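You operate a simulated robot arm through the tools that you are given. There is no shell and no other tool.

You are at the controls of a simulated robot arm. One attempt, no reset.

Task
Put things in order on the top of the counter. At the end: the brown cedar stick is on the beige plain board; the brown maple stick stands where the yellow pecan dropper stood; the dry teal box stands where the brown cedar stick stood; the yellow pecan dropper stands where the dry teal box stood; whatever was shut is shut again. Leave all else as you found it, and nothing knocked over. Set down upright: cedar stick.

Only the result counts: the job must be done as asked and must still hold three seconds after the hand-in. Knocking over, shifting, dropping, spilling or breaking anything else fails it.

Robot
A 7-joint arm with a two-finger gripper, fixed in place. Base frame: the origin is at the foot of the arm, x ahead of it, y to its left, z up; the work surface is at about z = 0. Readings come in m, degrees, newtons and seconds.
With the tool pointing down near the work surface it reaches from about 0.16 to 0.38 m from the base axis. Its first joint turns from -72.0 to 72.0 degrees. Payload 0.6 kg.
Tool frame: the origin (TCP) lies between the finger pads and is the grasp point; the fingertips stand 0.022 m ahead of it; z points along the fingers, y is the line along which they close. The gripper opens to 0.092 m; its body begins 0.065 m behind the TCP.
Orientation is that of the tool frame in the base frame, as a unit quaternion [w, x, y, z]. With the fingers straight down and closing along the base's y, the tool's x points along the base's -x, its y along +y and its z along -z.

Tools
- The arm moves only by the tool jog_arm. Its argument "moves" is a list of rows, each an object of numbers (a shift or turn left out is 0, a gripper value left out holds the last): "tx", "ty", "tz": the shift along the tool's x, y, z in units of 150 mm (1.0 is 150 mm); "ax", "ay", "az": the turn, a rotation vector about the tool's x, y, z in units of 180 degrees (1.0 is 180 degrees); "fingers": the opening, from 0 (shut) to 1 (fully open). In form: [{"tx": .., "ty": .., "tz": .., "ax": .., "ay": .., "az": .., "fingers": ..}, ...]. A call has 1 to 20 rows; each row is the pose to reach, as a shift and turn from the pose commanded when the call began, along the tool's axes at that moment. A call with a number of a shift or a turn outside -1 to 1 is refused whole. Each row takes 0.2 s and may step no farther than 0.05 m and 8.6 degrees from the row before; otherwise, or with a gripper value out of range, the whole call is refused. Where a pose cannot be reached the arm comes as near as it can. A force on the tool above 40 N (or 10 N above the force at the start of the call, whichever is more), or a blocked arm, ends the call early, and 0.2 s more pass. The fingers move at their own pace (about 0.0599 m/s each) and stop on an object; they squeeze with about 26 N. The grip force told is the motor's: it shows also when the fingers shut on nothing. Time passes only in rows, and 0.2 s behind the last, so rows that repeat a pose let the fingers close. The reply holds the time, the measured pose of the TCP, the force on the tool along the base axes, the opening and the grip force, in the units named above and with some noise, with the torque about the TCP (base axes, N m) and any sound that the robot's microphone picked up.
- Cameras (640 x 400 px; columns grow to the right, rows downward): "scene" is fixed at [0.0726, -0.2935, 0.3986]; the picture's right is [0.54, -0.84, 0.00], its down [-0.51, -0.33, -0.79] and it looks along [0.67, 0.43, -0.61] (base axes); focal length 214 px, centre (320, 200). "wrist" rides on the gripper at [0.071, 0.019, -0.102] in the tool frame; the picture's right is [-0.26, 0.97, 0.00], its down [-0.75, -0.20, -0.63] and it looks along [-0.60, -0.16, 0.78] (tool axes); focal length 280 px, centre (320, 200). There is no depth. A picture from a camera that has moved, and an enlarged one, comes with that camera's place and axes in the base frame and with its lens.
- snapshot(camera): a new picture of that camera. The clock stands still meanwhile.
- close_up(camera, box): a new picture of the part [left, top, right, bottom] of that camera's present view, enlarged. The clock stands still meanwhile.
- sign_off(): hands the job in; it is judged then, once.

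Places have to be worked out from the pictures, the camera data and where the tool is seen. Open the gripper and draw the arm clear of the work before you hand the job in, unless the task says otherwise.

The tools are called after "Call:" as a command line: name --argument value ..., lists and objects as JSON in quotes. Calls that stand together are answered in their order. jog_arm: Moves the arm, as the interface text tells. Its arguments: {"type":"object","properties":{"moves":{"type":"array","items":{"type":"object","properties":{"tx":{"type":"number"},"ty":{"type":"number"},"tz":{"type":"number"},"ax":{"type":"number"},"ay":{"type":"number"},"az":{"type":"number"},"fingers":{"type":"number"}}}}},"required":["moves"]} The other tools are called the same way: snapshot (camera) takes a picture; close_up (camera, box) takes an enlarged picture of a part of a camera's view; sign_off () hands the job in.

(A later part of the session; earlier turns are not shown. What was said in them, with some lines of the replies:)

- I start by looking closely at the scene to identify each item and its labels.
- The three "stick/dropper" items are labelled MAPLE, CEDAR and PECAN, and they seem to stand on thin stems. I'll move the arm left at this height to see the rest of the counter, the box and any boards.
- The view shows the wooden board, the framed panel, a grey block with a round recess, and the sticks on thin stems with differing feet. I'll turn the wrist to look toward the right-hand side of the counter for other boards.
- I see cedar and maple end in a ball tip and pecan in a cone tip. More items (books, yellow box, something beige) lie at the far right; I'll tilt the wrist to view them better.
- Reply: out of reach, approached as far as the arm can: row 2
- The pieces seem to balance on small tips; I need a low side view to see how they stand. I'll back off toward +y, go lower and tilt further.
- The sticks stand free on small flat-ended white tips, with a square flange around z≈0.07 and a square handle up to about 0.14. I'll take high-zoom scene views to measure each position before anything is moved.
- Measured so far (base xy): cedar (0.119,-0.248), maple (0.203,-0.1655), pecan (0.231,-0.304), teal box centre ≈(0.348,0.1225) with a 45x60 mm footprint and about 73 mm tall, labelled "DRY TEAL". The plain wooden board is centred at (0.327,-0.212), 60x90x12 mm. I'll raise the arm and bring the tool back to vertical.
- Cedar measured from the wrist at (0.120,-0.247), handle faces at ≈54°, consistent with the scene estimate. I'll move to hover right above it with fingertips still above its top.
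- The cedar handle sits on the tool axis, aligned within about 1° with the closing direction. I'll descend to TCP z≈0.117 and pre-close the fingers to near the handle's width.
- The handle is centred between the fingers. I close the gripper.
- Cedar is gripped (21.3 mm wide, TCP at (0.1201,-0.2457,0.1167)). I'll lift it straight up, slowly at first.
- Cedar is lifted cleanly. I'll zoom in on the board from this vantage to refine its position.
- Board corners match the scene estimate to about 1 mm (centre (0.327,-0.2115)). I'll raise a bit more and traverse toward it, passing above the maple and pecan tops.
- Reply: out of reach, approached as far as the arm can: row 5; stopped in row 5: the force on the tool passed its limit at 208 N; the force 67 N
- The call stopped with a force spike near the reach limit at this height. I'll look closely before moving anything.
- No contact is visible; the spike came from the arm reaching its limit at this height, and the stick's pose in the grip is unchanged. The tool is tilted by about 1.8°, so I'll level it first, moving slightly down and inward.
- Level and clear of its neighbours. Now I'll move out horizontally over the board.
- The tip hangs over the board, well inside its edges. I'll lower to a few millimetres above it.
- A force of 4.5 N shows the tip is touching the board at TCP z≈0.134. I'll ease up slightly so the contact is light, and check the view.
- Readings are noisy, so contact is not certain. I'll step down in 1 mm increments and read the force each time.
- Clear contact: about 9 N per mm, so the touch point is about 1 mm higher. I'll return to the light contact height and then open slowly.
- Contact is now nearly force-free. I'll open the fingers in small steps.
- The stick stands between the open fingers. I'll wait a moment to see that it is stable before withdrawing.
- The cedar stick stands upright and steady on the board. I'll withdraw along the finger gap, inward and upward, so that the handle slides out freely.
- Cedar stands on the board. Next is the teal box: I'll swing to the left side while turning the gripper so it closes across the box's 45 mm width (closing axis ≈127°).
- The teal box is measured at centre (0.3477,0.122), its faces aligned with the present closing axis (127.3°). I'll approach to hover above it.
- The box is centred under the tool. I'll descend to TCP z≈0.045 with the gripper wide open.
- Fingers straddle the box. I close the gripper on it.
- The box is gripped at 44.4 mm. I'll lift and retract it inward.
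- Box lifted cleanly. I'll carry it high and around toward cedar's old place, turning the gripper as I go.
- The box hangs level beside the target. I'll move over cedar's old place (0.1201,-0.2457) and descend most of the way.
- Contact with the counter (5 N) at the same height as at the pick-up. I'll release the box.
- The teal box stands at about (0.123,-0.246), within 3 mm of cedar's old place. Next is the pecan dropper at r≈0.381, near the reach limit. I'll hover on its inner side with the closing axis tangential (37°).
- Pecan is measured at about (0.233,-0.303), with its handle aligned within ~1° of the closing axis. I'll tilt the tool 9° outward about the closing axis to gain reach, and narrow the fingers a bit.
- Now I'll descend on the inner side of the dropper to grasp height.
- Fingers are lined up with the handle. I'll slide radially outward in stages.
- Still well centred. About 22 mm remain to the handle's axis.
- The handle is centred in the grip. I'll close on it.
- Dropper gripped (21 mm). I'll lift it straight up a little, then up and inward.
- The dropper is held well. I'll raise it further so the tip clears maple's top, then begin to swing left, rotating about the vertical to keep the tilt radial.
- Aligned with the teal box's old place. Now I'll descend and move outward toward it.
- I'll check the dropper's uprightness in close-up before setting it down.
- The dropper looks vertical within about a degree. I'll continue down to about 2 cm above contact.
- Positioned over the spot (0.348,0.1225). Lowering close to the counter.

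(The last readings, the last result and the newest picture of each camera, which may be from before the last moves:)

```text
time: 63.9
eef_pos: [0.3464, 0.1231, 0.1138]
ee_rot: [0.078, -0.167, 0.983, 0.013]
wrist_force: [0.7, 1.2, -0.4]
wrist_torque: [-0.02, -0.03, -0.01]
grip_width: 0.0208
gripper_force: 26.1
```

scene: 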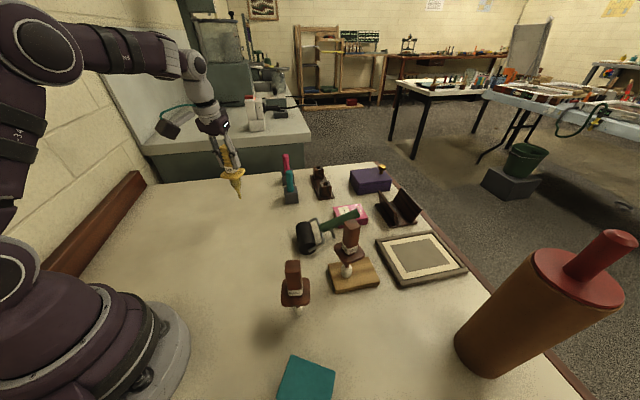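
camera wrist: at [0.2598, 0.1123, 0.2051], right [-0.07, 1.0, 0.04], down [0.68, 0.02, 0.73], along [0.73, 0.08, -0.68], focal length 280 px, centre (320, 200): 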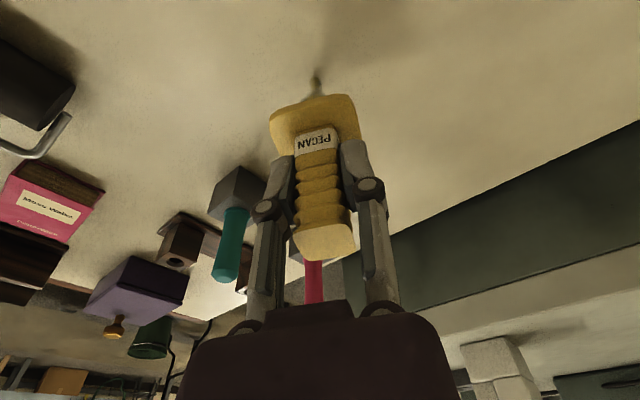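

Call:
jog_arm --moves '[{"tx": 0.0006, "tz": 0.004}, {"tx": 0.0006, "tz": 0.004}]'

Call:
snapshot --camera "wrist"

```text
time: 64.5
eef_pos: [0.3472, 0.1221, 0.1135]
ee_rot: [0.077, -0.167, 0.983, 0.013]
wrist_force: [-1.2, -0.3, 2.6]
wrist_torque: [-0.01, 0.08, -0.02]
grip_width: 0.0212
gripper_force: 26.2
```

```text
taken
camera wrist: at [0.2598, 0.112, 0.2036], right [-0.07, 1.0, 0.04], down [0.68, 0.02, 0.74], along [0.73, 0.08, -0.68], focal length 280 px, centre (320, 200)
```

wrist: 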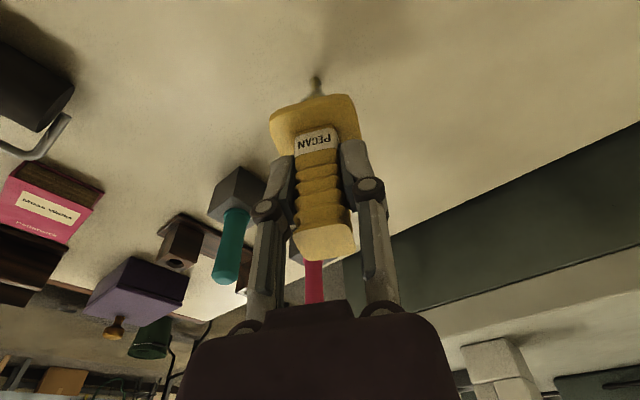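

Light contact (2.6 N) just where expected. I'll open the fingers slowly.

Call:
jog_arm --moves '[{"tz": -0.001}, {"tz": -0.001, "fingers": 0.24}, {"tz": -0.001, "fingers": 0.27}, {"tz": -0.001, "fingers": 0.3}, {"tz": -0.001, "fingers": 0.36}, {"tz": -0.001, "fingers": 0.42}, {"tz": -0.001, "fingers": 0.42}]'

Call:
snapshot --camera "wrist"

Call:
close_up --camera "scene" --box '[180, 130, 300, 230]'

```text
time: 66.1
eef_pos: [0.348, 0.1236, 0.1142]
ee_rot: [0.077, -0.167, 0.983, 0.013]
wrist_force: [0.0, -0.6, 0.2]
wrist_torque: [0.02, 0.0, 0.01]
grip_width: 0.0388
gripper_force: 0.1
```

```text
taken
camera wrist: at [0.2597, 0.1119, 0.2037], right [-0.07, 1.0, 0.04], down [0.68, 0.02, 0.73], along [0.73, 0.08, -0.68], focal length 280 px, centre (320, 200)
```

wrist: 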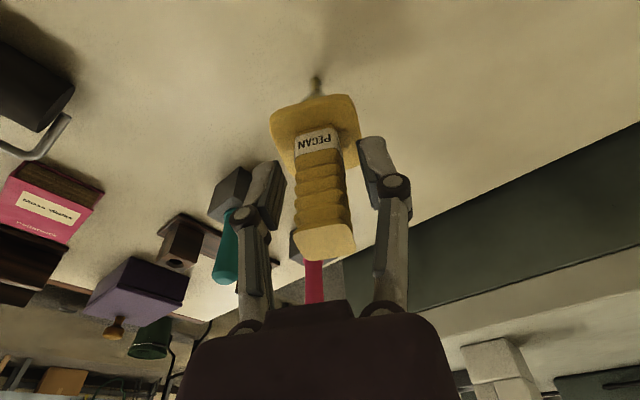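

```text
4.00 times, centred on (240, 180) of scene
camera zoom: at [0.0726, -0.2935, 0.3986], right [0.54, -0.84, 0.0], down [-0.51, -0.33, -0.79], along [0.67, 0.43, -0.61], focal length 858 px, centre (640, 280)
```

zoom: 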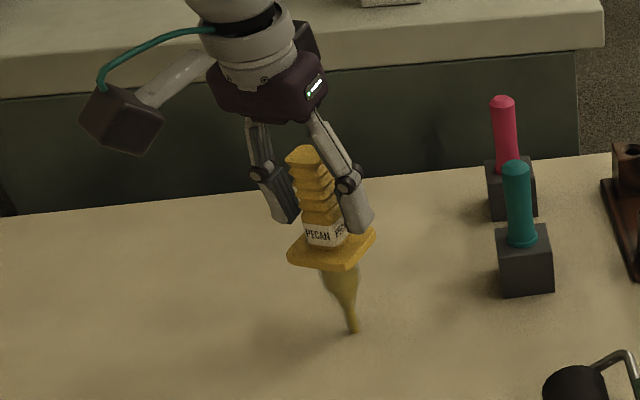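

It stands upright. I'll open a little wider, pause, and check that it stays still.

Call:
jog_arm --moves '[{"fingers": 0.6}, {"fingers": 0.6}, {"fingers": 0.6}, {"fingers": 0.6}]'

Call:
snapshot --camera "wrist"

```text
time: 67.1
eef_pos: [0.3466, 0.1227, 0.1143]
ee_rot: [0.077, -0.167, 0.983, 0.014]
wrist_force: [-0.6, -0.5, 0.0]
wrist_torque: [-0.03, 0.01, 0.01]
grip_width: 0.0551
gripper_force: 0.1
```

```text
taken
camera wrist: at [0.2597, 0.1119, 0.2037], right [-0.07, 1.0, 0.04], down [0.68, 0.02, 0.73], along [0.73, 0.08, -0.68], focal length 280 px, centre (320, 200)
```

wrist: 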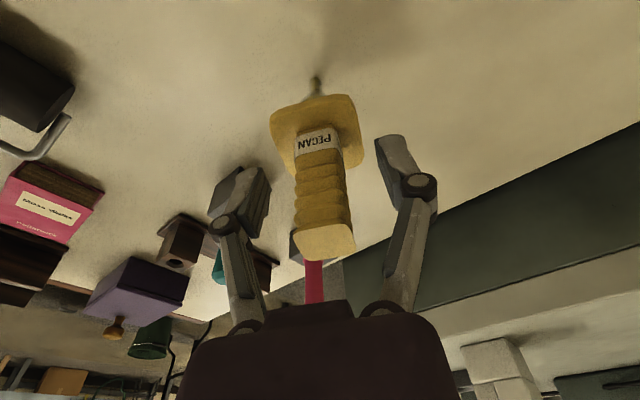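

Steady. I'll withdraw horizontally inward along the finger gap, then rise.

Call:
jog_arm --moves '[{"tx": 0.1, "tz": -0.016}, {"tx": 0.2, "tz": -0.031}, {"tx": 0.3, "tz": -0.047}, {"tx": 0.395, "tz": -0.062}, {"tx": 0.43, "tz": -0.28}, {"tx": 0.46, "tz": -0.5}, {"tx": 0.49, "tz": -0.72}, {"tx": 0.528, "tz": -0.934}, {"tx": 0.528, "tz": -0.934}]'

Call:
snapshot --camera "wrist"

Call:
snapshot --camera "scene"

```text
time: 69.1
eef_pos: [0.2526, 0.0883, 0.2402]
ee_rot: [0.078, -0.167, 0.983, 0.013]
wrist_force: [0.5, 0.4, 0.8]
wrist_torque: [0.01, 0.01, 0.01]
grip_width: 0.0553
gripper_force: 0.0
```

```text
taken
camera wrist: at [0.1652, 0.078, 0.3299], right [-0.07, 1.0, 0.04], down [0.68, 0.02, 0.73], along [0.73, 0.08, -0.68], focal length 280 px, centre (320, 200)
```

wrist: 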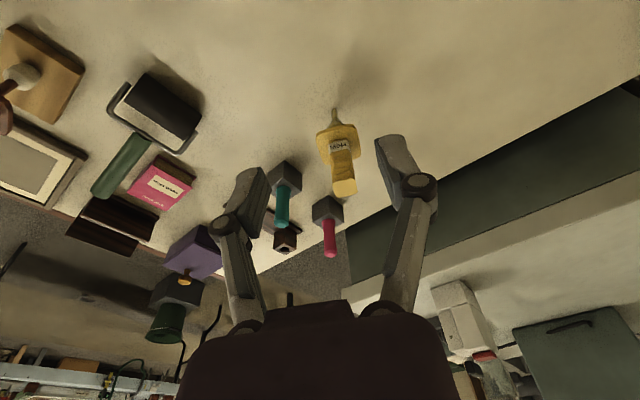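

```text
taken
```

scene: 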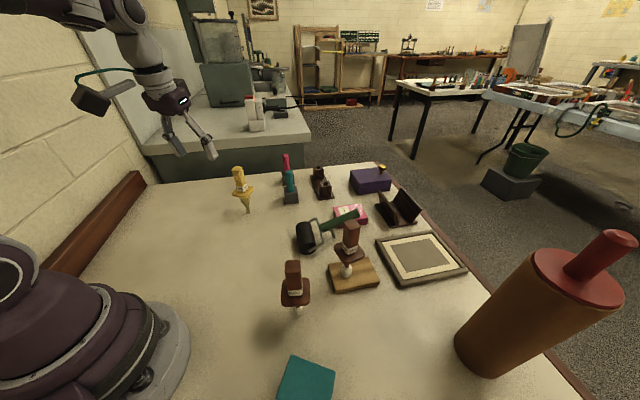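

The dropper stands at the box's old place. Last is maple: I'll swing back toward it, keeping the 9° tilt so I can later reach pecan's old place.

Call:
jog_arm --moves '[{"tx": 0.088, "ty": -0.153, "tz": -0.014, "ax": 0.0071, "az": 0.0454}, {"tx": 0.175, "ty": -0.305, "tz": -0.028, "ax": 0.0142, "az": 0.0907}, {"tx": 0.263, "ty": -0.458, "tz": -0.042, "ax": 0.0214, "az": 0.1361}, {"tx": 0.35, "ty": -0.611, "tz": -0.055, "ax": 0.0285, "az": 0.1815}, {"tx": 0.438, "ty": -0.763, "tz": -0.069, "ax": 0.0356, "az": 0.2268}, {"tx": 0.438, "ty": -0.763, "tz": -0.069, "ax": 0.0356, "az": 0.2268}]'

Call:
snapshot --camera "wrist"

```text
time: 70.5
eef_pos: [0.2269, -0.0395, 0.2412]
ee_rot: [0.077, 0.191, 0.978, -0.014]
wrist_force: [-0.3, -0.7, 0.6]
wrist_torque: [-0.02, -0.04, -0.01]
grip_width: 0.0552
gripper_force: 0.1
```

```text
taken
camera wrist: at [0.1557, 0.0089, 0.3299], right [0.6, 0.8, 0.04], down [0.52, -0.43, 0.73], along [0.6, -0.42, -0.68], focal length 280 px, centre (320, 200)
```

wrist: 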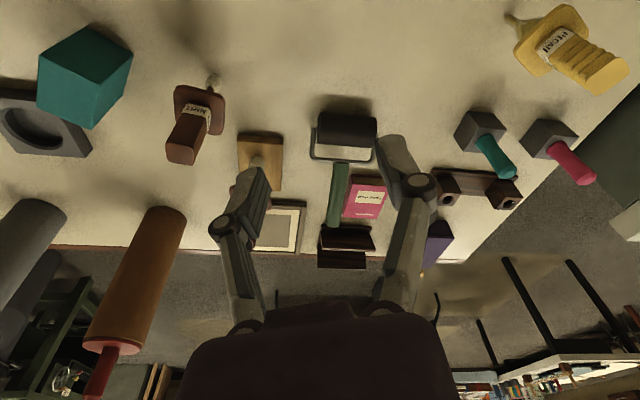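

Call:
jog_arm --moves '[{"tx": -0.039, "ty": -0.205, "tz": 0.006, "ax": 0.0072, "az": 0.0453}, {"tx": -0.078, "ty": -0.41, "tz": 0.012, "ax": 0.0143, "az": 0.0906}, {"tx": -0.117, "ty": -0.616, "tz": 0.019, "ax": 0.0215, "az": 0.1358}, {"tx": -0.156, "ty": -0.821, "tz": 0.025, "ax": 0.0286, "az": 0.1811}, {"tx": -0.156, "ty": -0.821, "tz": 0.025, "ax": 0.0286, "az": 0.1811}]'

Call:
snapshot --camera "wrist"

Call:
close_up --camera "wrist" --box '[250, 60, 410, 190]'

```text
time: 71.7
eef_pos: [0.2042, -0.1627, 0.2384]
ee_rot: [0.069, 0.461, 0.884, -0.036]
wrist_force: [-0.1, 0.1, 0.3]
wrist_torque: [-0.01, 0.0, 0.01]
grip_width: 0.0552
gripper_force: 0.0
```

```text
taken
camera wrist: at [0.1701, -0.0819, 0.329], right [0.94, 0.34, 0.04], down [0.2, -0.65, 0.73], along [0.28, -0.68, -0.68], focal length 280 px, centre (320, 200)
```

wrist: 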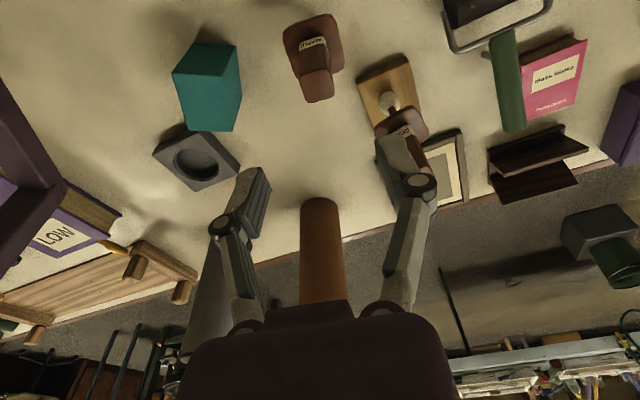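

```text
3.08 times, centred on (330, 125) of wrist
camera zoom: at [0.1701, -0.0819, 0.329], right [0.94, 0.34, 0.04], down [0.2, -0.65, 0.73], along [0.28, -0.68, -0.68], focal length 863 px, centre (289, 431)
```

zoom: 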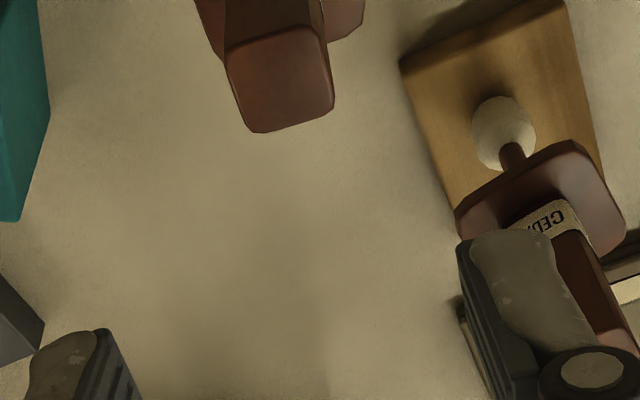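

Maple is at about (0.2065,-0.163), aligned with the closing axis. I'll lower to just above its top and recheck.

Call:
jog_arm --moves '[{"tx": 0.02, "ty": 0.006, "tz": 0.14}, {"tx": 0.04, "ty": 0.011, "tz": 0.28}, {"tx": 0.06, "ty": 0.0165, "tz": 0.423}, {"tx": 0.06, "ty": 0.0165, "tz": 0.423}]'

Call:
snapshot --camera "wrist"

Call:
close_up --camera "wrist" --box '[240, 40, 400, 170]'

```text
time: 72.7
eef_pos: [0.206, -0.1626, 0.1748]
ee_rot: [0.069, 0.46, 0.885, -0.036]
wrist_force: [0.0, 0.0, -0.1]
wrist_torque: [0.02, 0.0, -0.02]
grip_width: 0.0553
gripper_force: 0.0
```

```text
taken
camera wrist: at [0.1728, -0.0812, 0.265], right [0.94, 0.34, 0.04], down [0.2, -0.65, 0.73], along [0.28, -0.68, -0.68], focal length 280 px, centre (320, 200)
```

wrist: 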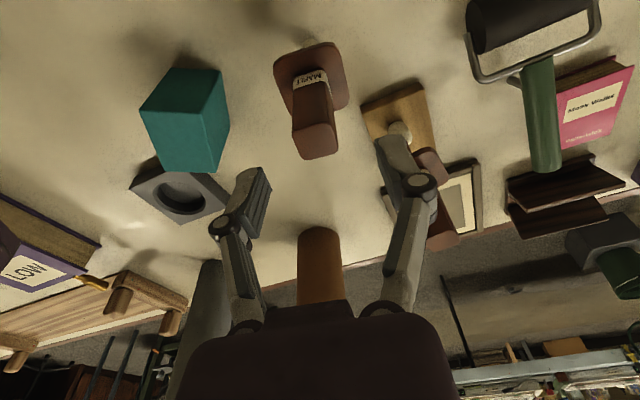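

```text
3.08 times, centred on (320, 105) of wrist
camera zoom: at [0.1728, -0.0812, 0.265], right [0.94, 0.34, 0.04], down [0.2, -0.65, 0.73], along [0.28, -0.68, -0.68], focal length 863 px, centre (320, 492)
```

zoom: 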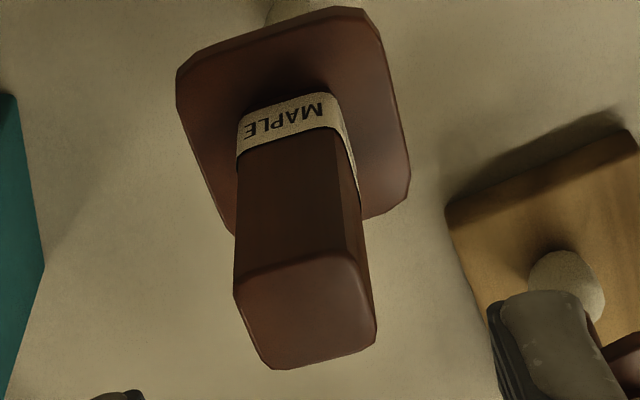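

Centred to within a millimetre. Descending to grasp height.

Call:
jog_arm --moves '[{"tx": 0.021, "tz": 0.133}, {"tx": 0.042, "tz": 0.266}, {"tx": 0.063, "tz": 0.398}, {"tx": 0.063, "tz": 0.398}]'

Call:
snapshot --camera "wrist"

Call:
snapshot --camera "scene"

```text
time: 73.7
eef_pos: [0.2059, -0.1626, 0.1136]
ee_rot: [0.069, 0.461, 0.884, -0.037]
wrist_force: [-0.6, -0.3, -0.2]
wrist_torque: [-0.03, 0.01, 0.02]
grip_width: 0.0554
gripper_force: 0.0
```

```text
taken
camera wrist: at [0.1731, -0.0818, 0.2046], right [0.94, 0.34, 0.04], down [0.2, -0.65, 0.73], along [0.28, -0.68, -0.68], focal length 280 px, centre (320, 200)
```

wrist: 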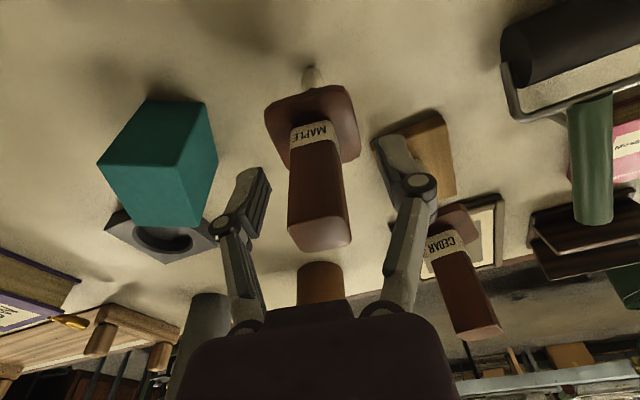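

```text
taken
```

scene: 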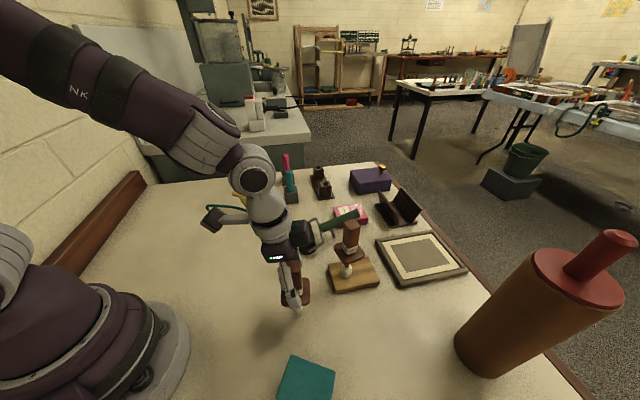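

Handle is centred between the fingers; closing.

Call:
jog_arm --moves '[{"fingers": 0.45}, {"fingers": 0.35}, {"fingers": 0.27}, {"fingers": 0.2}, {"fingers": 0.1}, {"fingers": 0.1}]'

Call:
snapshot --camera "wrist"

```text
time: 75.1
eef_pos: [0.2054, -0.163, 0.1151]
ee_rot: [0.07, 0.461, 0.884, -0.036]
wrist_force: [-0.8, 0.5, 0.5]
wrist_torque: [-0.02, 0.12, -0.01]
grip_width: 0.0212
gripper_force: 26.2
```

```text
taken
camera wrist: at [0.1731, -0.0818, 0.2049], right [0.94, 0.34, 0.04], down [0.2, -0.65, 0.73], along [0.28, -0.68, -0.68], focal length 280 px, centre (320, 200)
```

wrist: 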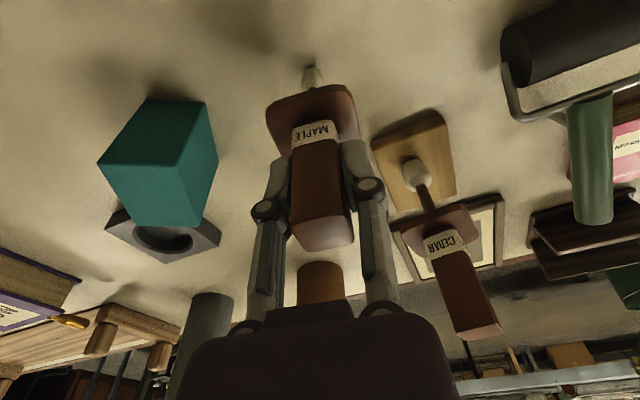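

Maple gripped. I'll lift it and carry it toward pecan's old place, passing between the box and the cedar stick.

Call:
jog_arm --moves '[{"tx": -0.005, "tz": -0.033}, {"tx": -0.02, "tz": -0.13}, {"tx": -0.041, "tz": -0.26}, {"tx": -0.062, "tz": -0.395}, {"tx": -0.062, "tz": -0.395}, {"tx": -0.21, "ty": -0.068, "tz": -0.355}, {"tx": -0.36, "ty": -0.135, "tz": -0.316}, {"tx": -0.5, "ty": -0.203, "tz": -0.277}, {"tx": -0.643, "ty": -0.27, "tz": -0.238}, {"tx": -0.643, "ty": -0.27, "tz": -0.238}]'

Call:
snapshot --camera "wrist"

Call:
snapshot --camera "scene"

```text
time: 77.3
eef_pos: [0.2231, -0.2592, 0.1647]
ee_rot: [0.069, 0.461, 0.884, -0.036]
wrist_force: [0.2, -0.1, -0.5]
wrist_torque: [-0.01, 0.01, 0.01]
grip_width: 0.0211
gripper_force: 26.2
```

```text
taken
camera wrist: at [0.1902, -0.1783, 0.2556], right [0.94, 0.34, 0.04], down [0.2, -0.65, 0.73], along [0.28, -0.68, -0.68], focal length 280 px, centre (320, 200)
```

wrist: 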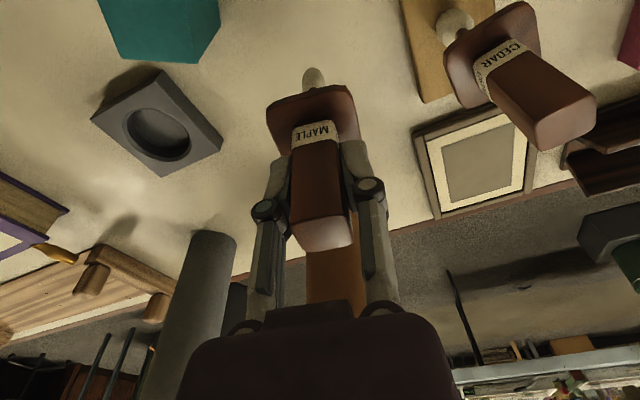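

```text
taken
```

scene: 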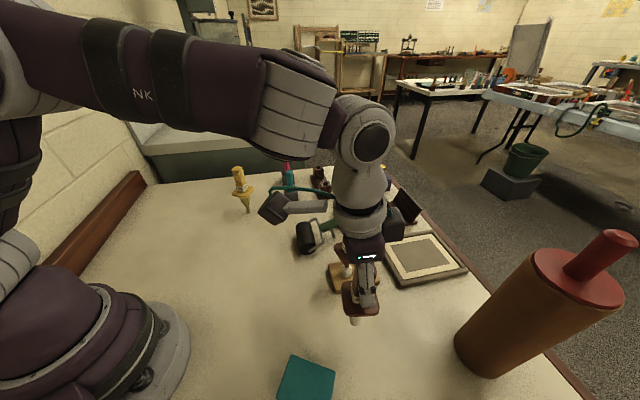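

Call:
jog_arm --moves '[{"tx": -0.078, "ty": -0.038, "tz": 0.082}, {"tx": -0.157, "ty": -0.076, "tz": 0.163}, {"tx": -0.235, "ty": -0.114, "tz": 0.245}, {"tx": -0.235, "ty": -0.114, "tz": 0.245}]'

Call:
snapshot --camera "wrist"

Call:
close_up --camera "scene" --box '[310, 240, 450, 380]'

```text
time: 78.3
eef_pos: [0.2341, -0.3031, 0.1334]
ee_rot: [0.069, 0.461, 0.884, -0.036]
wrist_force: [0.9, 0.6, -0.8]
wrist_torque: [0.02, -0.01, 0.04]
grip_width: 0.021
gripper_force: 25.6
```

```text
taken
camera wrist: at [0.2001, -0.2215, 0.2236], right [0.94, 0.34, 0.04], down [0.2, -0.65, 0.73], along [0.28, -0.68, -0.68], focal length 280 px, centre (320, 200)
```

wrist: 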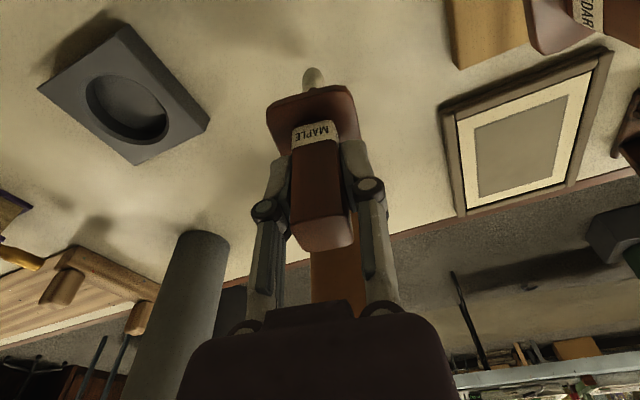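

```text
2.86 times, centred on (380, 310) of scene
camera zoom: at [0.0726, -0.2935, 0.3986], right [0.54, -0.84, 0.0], down [-0.51, -0.33, -0.79], along [0.67, 0.43, -0.61], focal length 613 px, centre (149, -114)
```

zoom: 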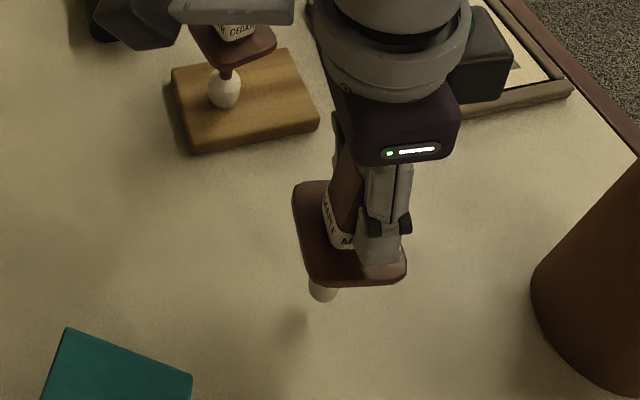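

Over pecan's old place. I'll lower to just above contact.

Call:
jog_arm --moves '[{"tx": 0.006, "tz": 0.04}, {"tx": 0.012, "tz": 0.075}, {"tx": 0.017, "tz": 0.105}, {"tx": 0.017, "tz": 0.105}]'

Call:
jog_arm --moves '[{"tx": 0.001, "tz": 0.0065}, {"tx": 0.001, "tz": 0.0065}]'

```text
time: 79.3
eef_pos: [0.2328, -0.3032, 0.119]
ee_rot: [0.068, 0.46, 0.884, -0.035]
wrist_force: [-0.1, -0.1, -0.1]
wrist_torque: [-0.01, -0.04, 0.01]
grip_width: 0.021
gripper_force: 26.1
```

```text
time: 79.9
eef_pos: [0.2319, -0.302, 0.1171]
ee_rot: [0.068, 0.461, 0.884, -0.037]
wrist_force: [-0.9, -0.5, -1.0]
wrist_torque: [0.03, -0.03, -0.03]
grip_width: 0.0209
gripper_force: 26.3
```

Call:
jog_arm --moves '[{"tx": 0.001, "tz": 0.0065}, {"tx": 0.001, "tz": 0.0065}]'

Call:
jog_arm --moves '[{"tx": 0.0006, "tz": 0.004}, {"tx": 0.0006, "tz": 0.004}]'

Call:
snapshot --camera "wrist"

```text
time: 80.5
eef_pos: [0.232, -0.303, 0.1155]
ee_rot: [0.069, 0.46, 0.885, -0.036]
wrist_force: [0.0, 0.3, 0.3]
wrist_torque: [-0.02, 0.01, 0.02]
grip_width: 0.0213
gripper_force: 25.4
```

```text
time: 81.1
eef_pos: [0.2331, -0.3023, 0.1157]
ee_rot: [0.07, 0.46, 0.884, -0.035]
wrist_force: [-0.2, 0.3, -1.2]
wrist_torque: [0.02, 0.01, -0.02]
grip_width: 0.0204
gripper_force: 26.3
```

```text
taken
camera wrist: at [0.2001, -0.2213, 0.2058], right [0.94, 0.34, 0.04], down [0.2, -0.65, 0.73], along [0.28, -0.68, -0.68], focal length 280 px, centre (320, 200)
```

wrist: 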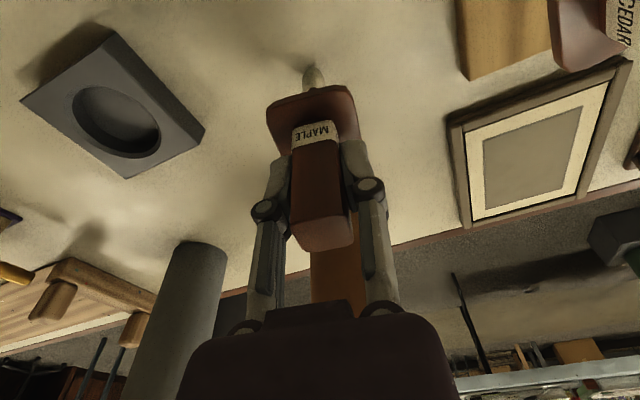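

Call:
jog_arm --moves '[{"tx": 0.0006, "tz": 0.004}, {"tx": 0.0006, "tz": 0.004}]'

Call:
jog_arm --moves '[{"tx": 0.0005, "tz": 0.003}, {"tx": 0.0005, "tz": 0.003}]'

```text
time: 81.7
eef_pos: [0.2336, -0.3026, 0.115]
ee_rot: [0.07, 0.46, 0.885, -0.036]
wrist_force: [1.1, -0.5, -0.7]
wrist_torque: [0.0, -0.04, 0.02]
grip_width: 0.0208
gripper_force: 26.4
```

```text
time: 82.3
eef_pos: [0.2346, -0.3012, 0.1143]
ee_rot: [0.07, 0.46, 0.884, -0.037]
wrist_force: [-0.1, 0.9, 4.0]
wrist_torque: [0.07, 0.04, -0.04]
grip_width: 0.021
gripper_force: 26.1
```

Contact (4 N) at the expected height. I'll ease off slightly and open the fingers slowly.

Call:
jog_arm --moves '[{"tz": -0.002}, {"tz": -0.002, "fingers": 0.24}, {"tz": -0.002, "fingers": 0.27}, {"tz": -0.002, "fingers": 0.3}, {"tz": -0.002, "fingers": 0.36}, {"tz": -0.002, "fingers": 0.42}, {"tz": -0.002, "fingers": 0.42}]'

Call:
snapshot --camera "wrist"

Call:
close_up --camera "scene" --box '[310, 240, 450, 380]'

```text
time: 83.9
eef_pos: [0.2338, -0.3022, 0.1147]
ee_rot: [0.07, 0.461, 0.884, -0.036]
wrist_force: [-0.1, -0.6, -0.2]
wrist_torque: [0.04, 0.06, -0.02]
grip_width: 0.0386
gripper_force: 0.2
```

```text
taken
camera wrist: at [0.2, -0.2215, 0.2051], right [0.94, 0.34, 0.04], down [0.2, -0.65, 0.73], along [0.28, -0.68, -0.68], focal length 280 px, centre (320, 200)
```

wrist: 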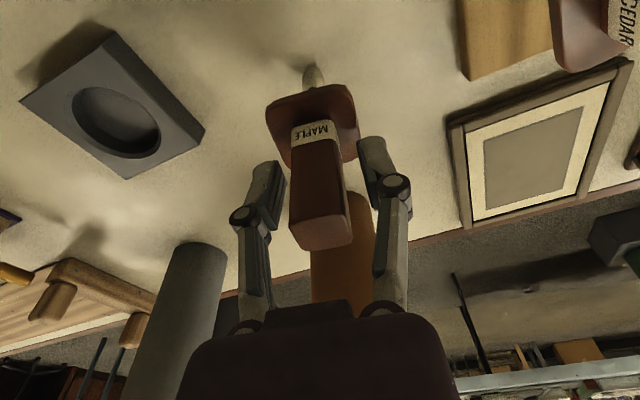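

```text
2.86 times, centred on (380, 310) of scene
camera zoom: at [0.0726, -0.2935, 0.3986], right [0.54, -0.84, 0.0], down [-0.51, -0.33, -0.79], along [0.67, 0.43, -0.61], focal length 613 px, centre (149, -114)
```

zoom: 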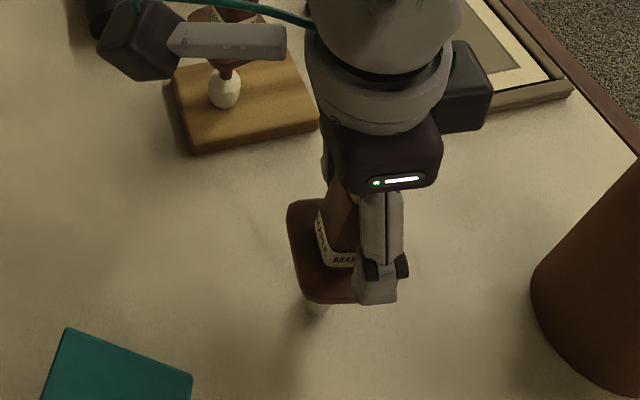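

Call:
jog_arm --moves '[{"fingers": 0.6}, {"fingers": 0.6}, {"fingers": 0.6}, {"fingers": 0.6}]'

Call:
snapshot --camera "wrist"

```text
time: 84.9
eef_pos: [0.233, -0.3027, 0.114]
ee_rot: [0.069, 0.461, 0.884, -0.036]
wrist_force: [0.5, 0.0, 0.4]
wrist_torque: [0.02, -0.01, 0.03]
grip_width: 0.0554
gripper_force: 0.0
```

```text
taken
camera wrist: at [0.2, -0.2215, 0.2051], right [0.94, 0.34, 0.04], down [0.2, -0.65, 0.73], along [0.28, -0.68, -0.68], focal length 280 px, centre (320, 200)
```

wrist: 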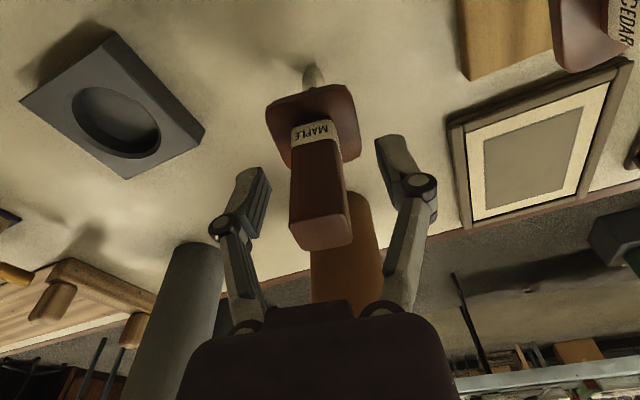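

Maple stands steadily. I'll withdraw inward along the finger gap and then rise.

Call:
jog_arm --moves '[{"tx": 0.1, "tz": -0.016}, {"tx": 0.2, "tz": -0.032}, {"tx": 0.3, "tz": -0.048}, {"tx": 0.4, "tz": -0.063}, {"tx": 0.461, "tz": -0.073}, {"tx": 0.43, "tz": -0.27}, {"tx": 0.4, "tz": -0.47}, {"tx": 0.37, "tz": -0.67}, {"tx": 0.336, "tz": -0.863}, {"tx": 0.336, "tz": -0.863}]'

Call:
snapshot --camera "wrist"

Call:
snapshot --camera "scene"

```text
time: 87.1
eef_pos: [0.1927, -0.2462, 0.2353]
ee_rot: [0.068, 0.46, 0.884, -0.036]
wrist_force: [0.0, 0.3, -0.1]
wrist_torque: [0.0, -0.01, -0.02]
grip_width: 0.0554
gripper_force: 0.0
```

```text
taken
camera wrist: at [0.1603, -0.1647, 0.3256], right [0.94, 0.34, 0.04], down [0.2, -0.65, 0.73], along [0.28, -0.68, -0.68], focal length 280 px, centre (320, 200)
```

wrist: 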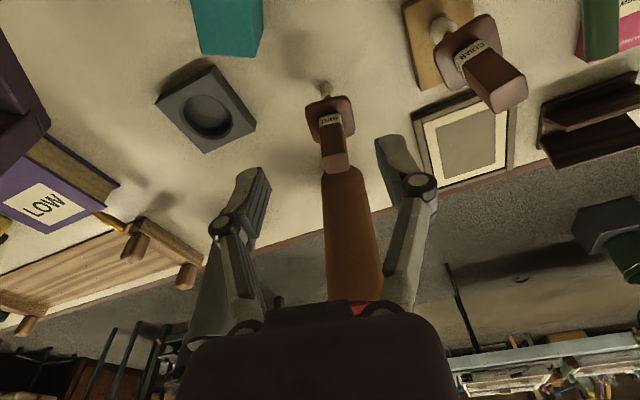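

```text
taken
```

scene: 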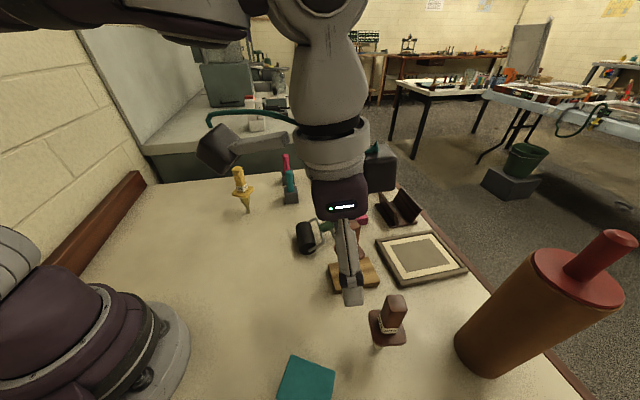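

All four pieces are in place. I'll draw the arm clear to the open left side and level the tool, then verify everything.

Call:
jog_arm --moves '[{"tx": 0.05, "ty": 0.03, "tz": -0.1}, {"tx": 0.2, "ty": 0.13, "tz": -0.2}, {"tx": 0.38, "ty": 0.24, "tz": -0.28}, {"tx": 0.55, "ty": 0.35, "tz": -0.35}, {"tx": 0.72, "ty": 0.46, "tz": -0.4, "ay": 0.02}, {"tx": 0.9, "ty": 0.57, "tz": -0.445, "ay": 0.05}, {"tx": 0.9, "ty": 0.57, "tz": -0.445, "ay": 0.05, "fingers": 1.0}, {"tx": 0.9, "ty": 0.57, "tz": -0.445, "ay": 0.05}]'

Call:
snapshot --camera "scene"

Call:
snapshot --camera "wrist"

```text
time: 88.9
eef_pos: [0.1808, -0.0775, 0.2793]
ee_rot: [-0.001, 0.461, 0.887, 0.001]
wrist_force: [-0.1, 1.1, -0.2]
wrist_torque: [0.01, -0.05, -0.02]
grip_width: 0.0919
gripper_force: 0.1
```

```text
taken
```

scene: 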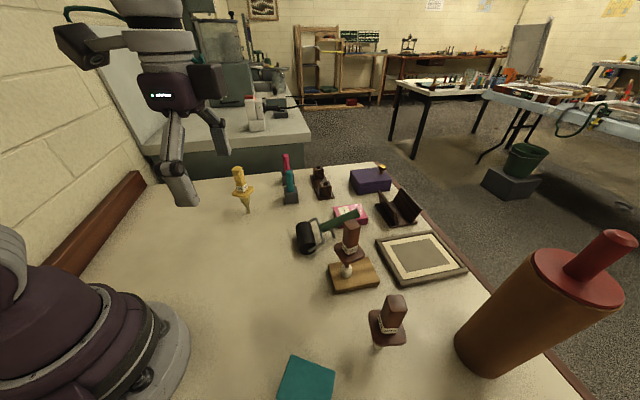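

```text
taken
camera wrist: at [0.1565, -0.0093, 0.3815], right [0.94, 0.34, 0.0], down [0.26, -0.74, 0.62], along [0.21, -0.59, -0.78], focal length 280 px, centre (320, 200)
```

wrist: 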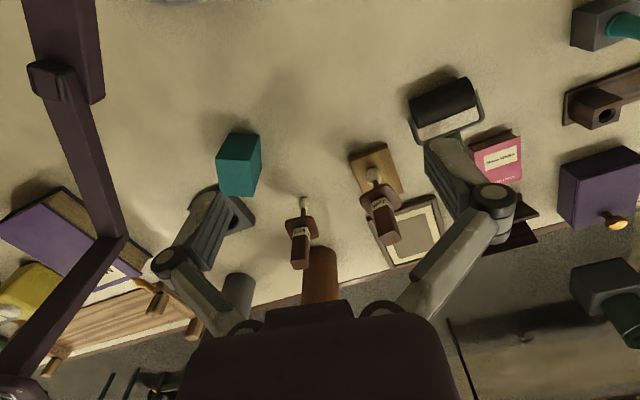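

The arm is clear. I'll verify the final positions with the same close-ups I used at the start.

Call:
close_up --camera "scene" --box '[340, 280, 440, 360]'

Call:
close_up --camera "scene" --box '[220, 150, 300, 230]'

Call:
close_up --camera "scene" --box '[310, 210, 400, 310]'

Call:
close_up --camera "wrist" --box '[190, 110, 350, 230]'

```text
5.00 times, centred on (390, 320) of scene
camera zoom: at [0.0726, -0.2935, 0.3986], right [0.54, -0.84, 0.0], down [-0.51, -0.33, -0.79], along [0.67, 0.43, -0.61], focal length 1072 px, centre (-30, -400)
```

zoom: 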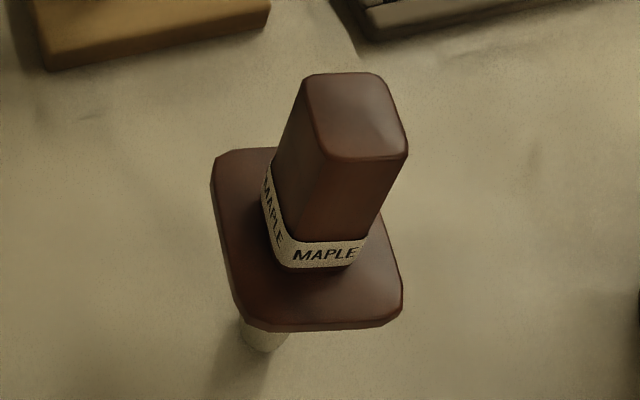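

```text
5.00 times, centred on (260, 190) of scene
camera zoom: at [0.0726, -0.2935, 0.3986], right [0.54, -0.84, 0.0], down [-0.51, -0.33, -0.79], along [0.67, 0.43, -0.61], focal length 1072 px, centre (620, 250)
```

zoom: 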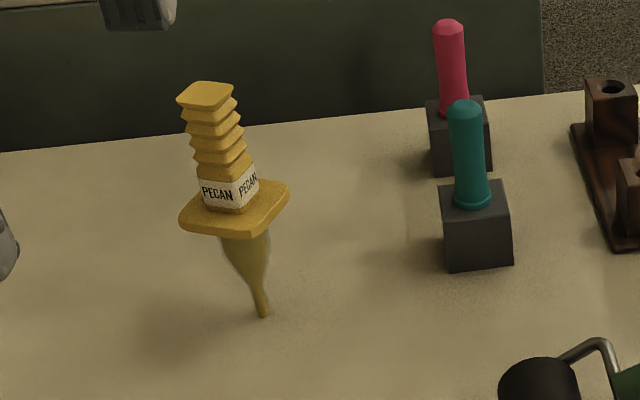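

```text
4.00 times, centred on (355, 260) of scene
camera zoom: at [0.0726, -0.2935, 0.3986], right [0.54, -0.84, 0.0], down [-0.51, -0.33, -0.79], along [0.67, 0.43, -0.61], focal length 858 px, centre (180, -40)
```

zoom: 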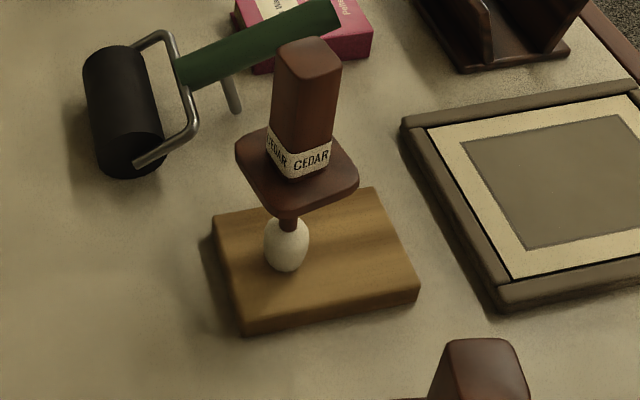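

```text
3.33 times, centred on (270, 170) of wrist
camera zoom: at [0.1565, -0.0093, 0.3815], right [0.94, 0.34, 0.0], down [0.26, -0.74, 0.62], along [0.21, -0.59, -0.78], focal length 935 px, centre (487, 300)
```

zoom: 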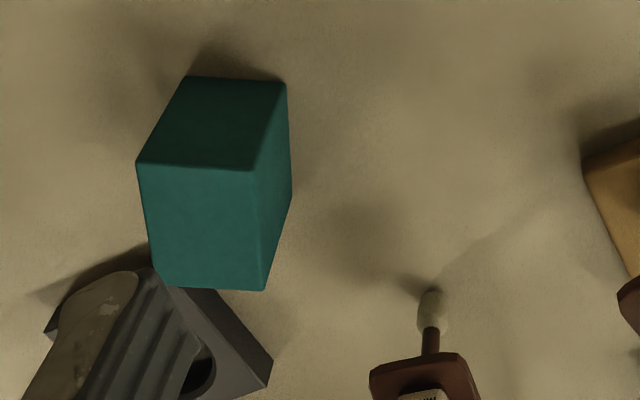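

Everything checks out: maple is on pecan's old spot, pecan on the box's old spot, the box on cedar's old spot, and cedar stands upright on the unmoved board. Nothing was opened, and nothing else has shifted. The gripper is open and clear, so I hand in the job.

Call:
sign_off

```text
The job is handed in.
```

The job is handed in, and in the last pictures every piece was standing where the task asked. I took the flat wooden board as the "beige plain board", since the framed panel was out of reach.

| Item | Final place | Placement, measured from the pictures |
|---|---|---|
| Cedar stick | Upright on the board | About 2 cm inside its centre, toward the robot |
| Teal box | Where the cedar stick stood | Within about 3 mm |
| Pecan dropper | Where the teal box stood | Within about 2 mm |
| Maple stick | Where the pecan dropper stood | Within about 2 mm |

- **Force stop:** The arm stopped once on a force spike of 208 N while carrying the cedar stick, because it reached its limit at that height. The pictures showed no contact with anything, and the stick did not slip in the grip.
- **Everything else:** Nothing on the counter was opened, the board did not move, and I saw nothing knocked over or shifted.
- **Arm:** The gripper is open and clear of the work.
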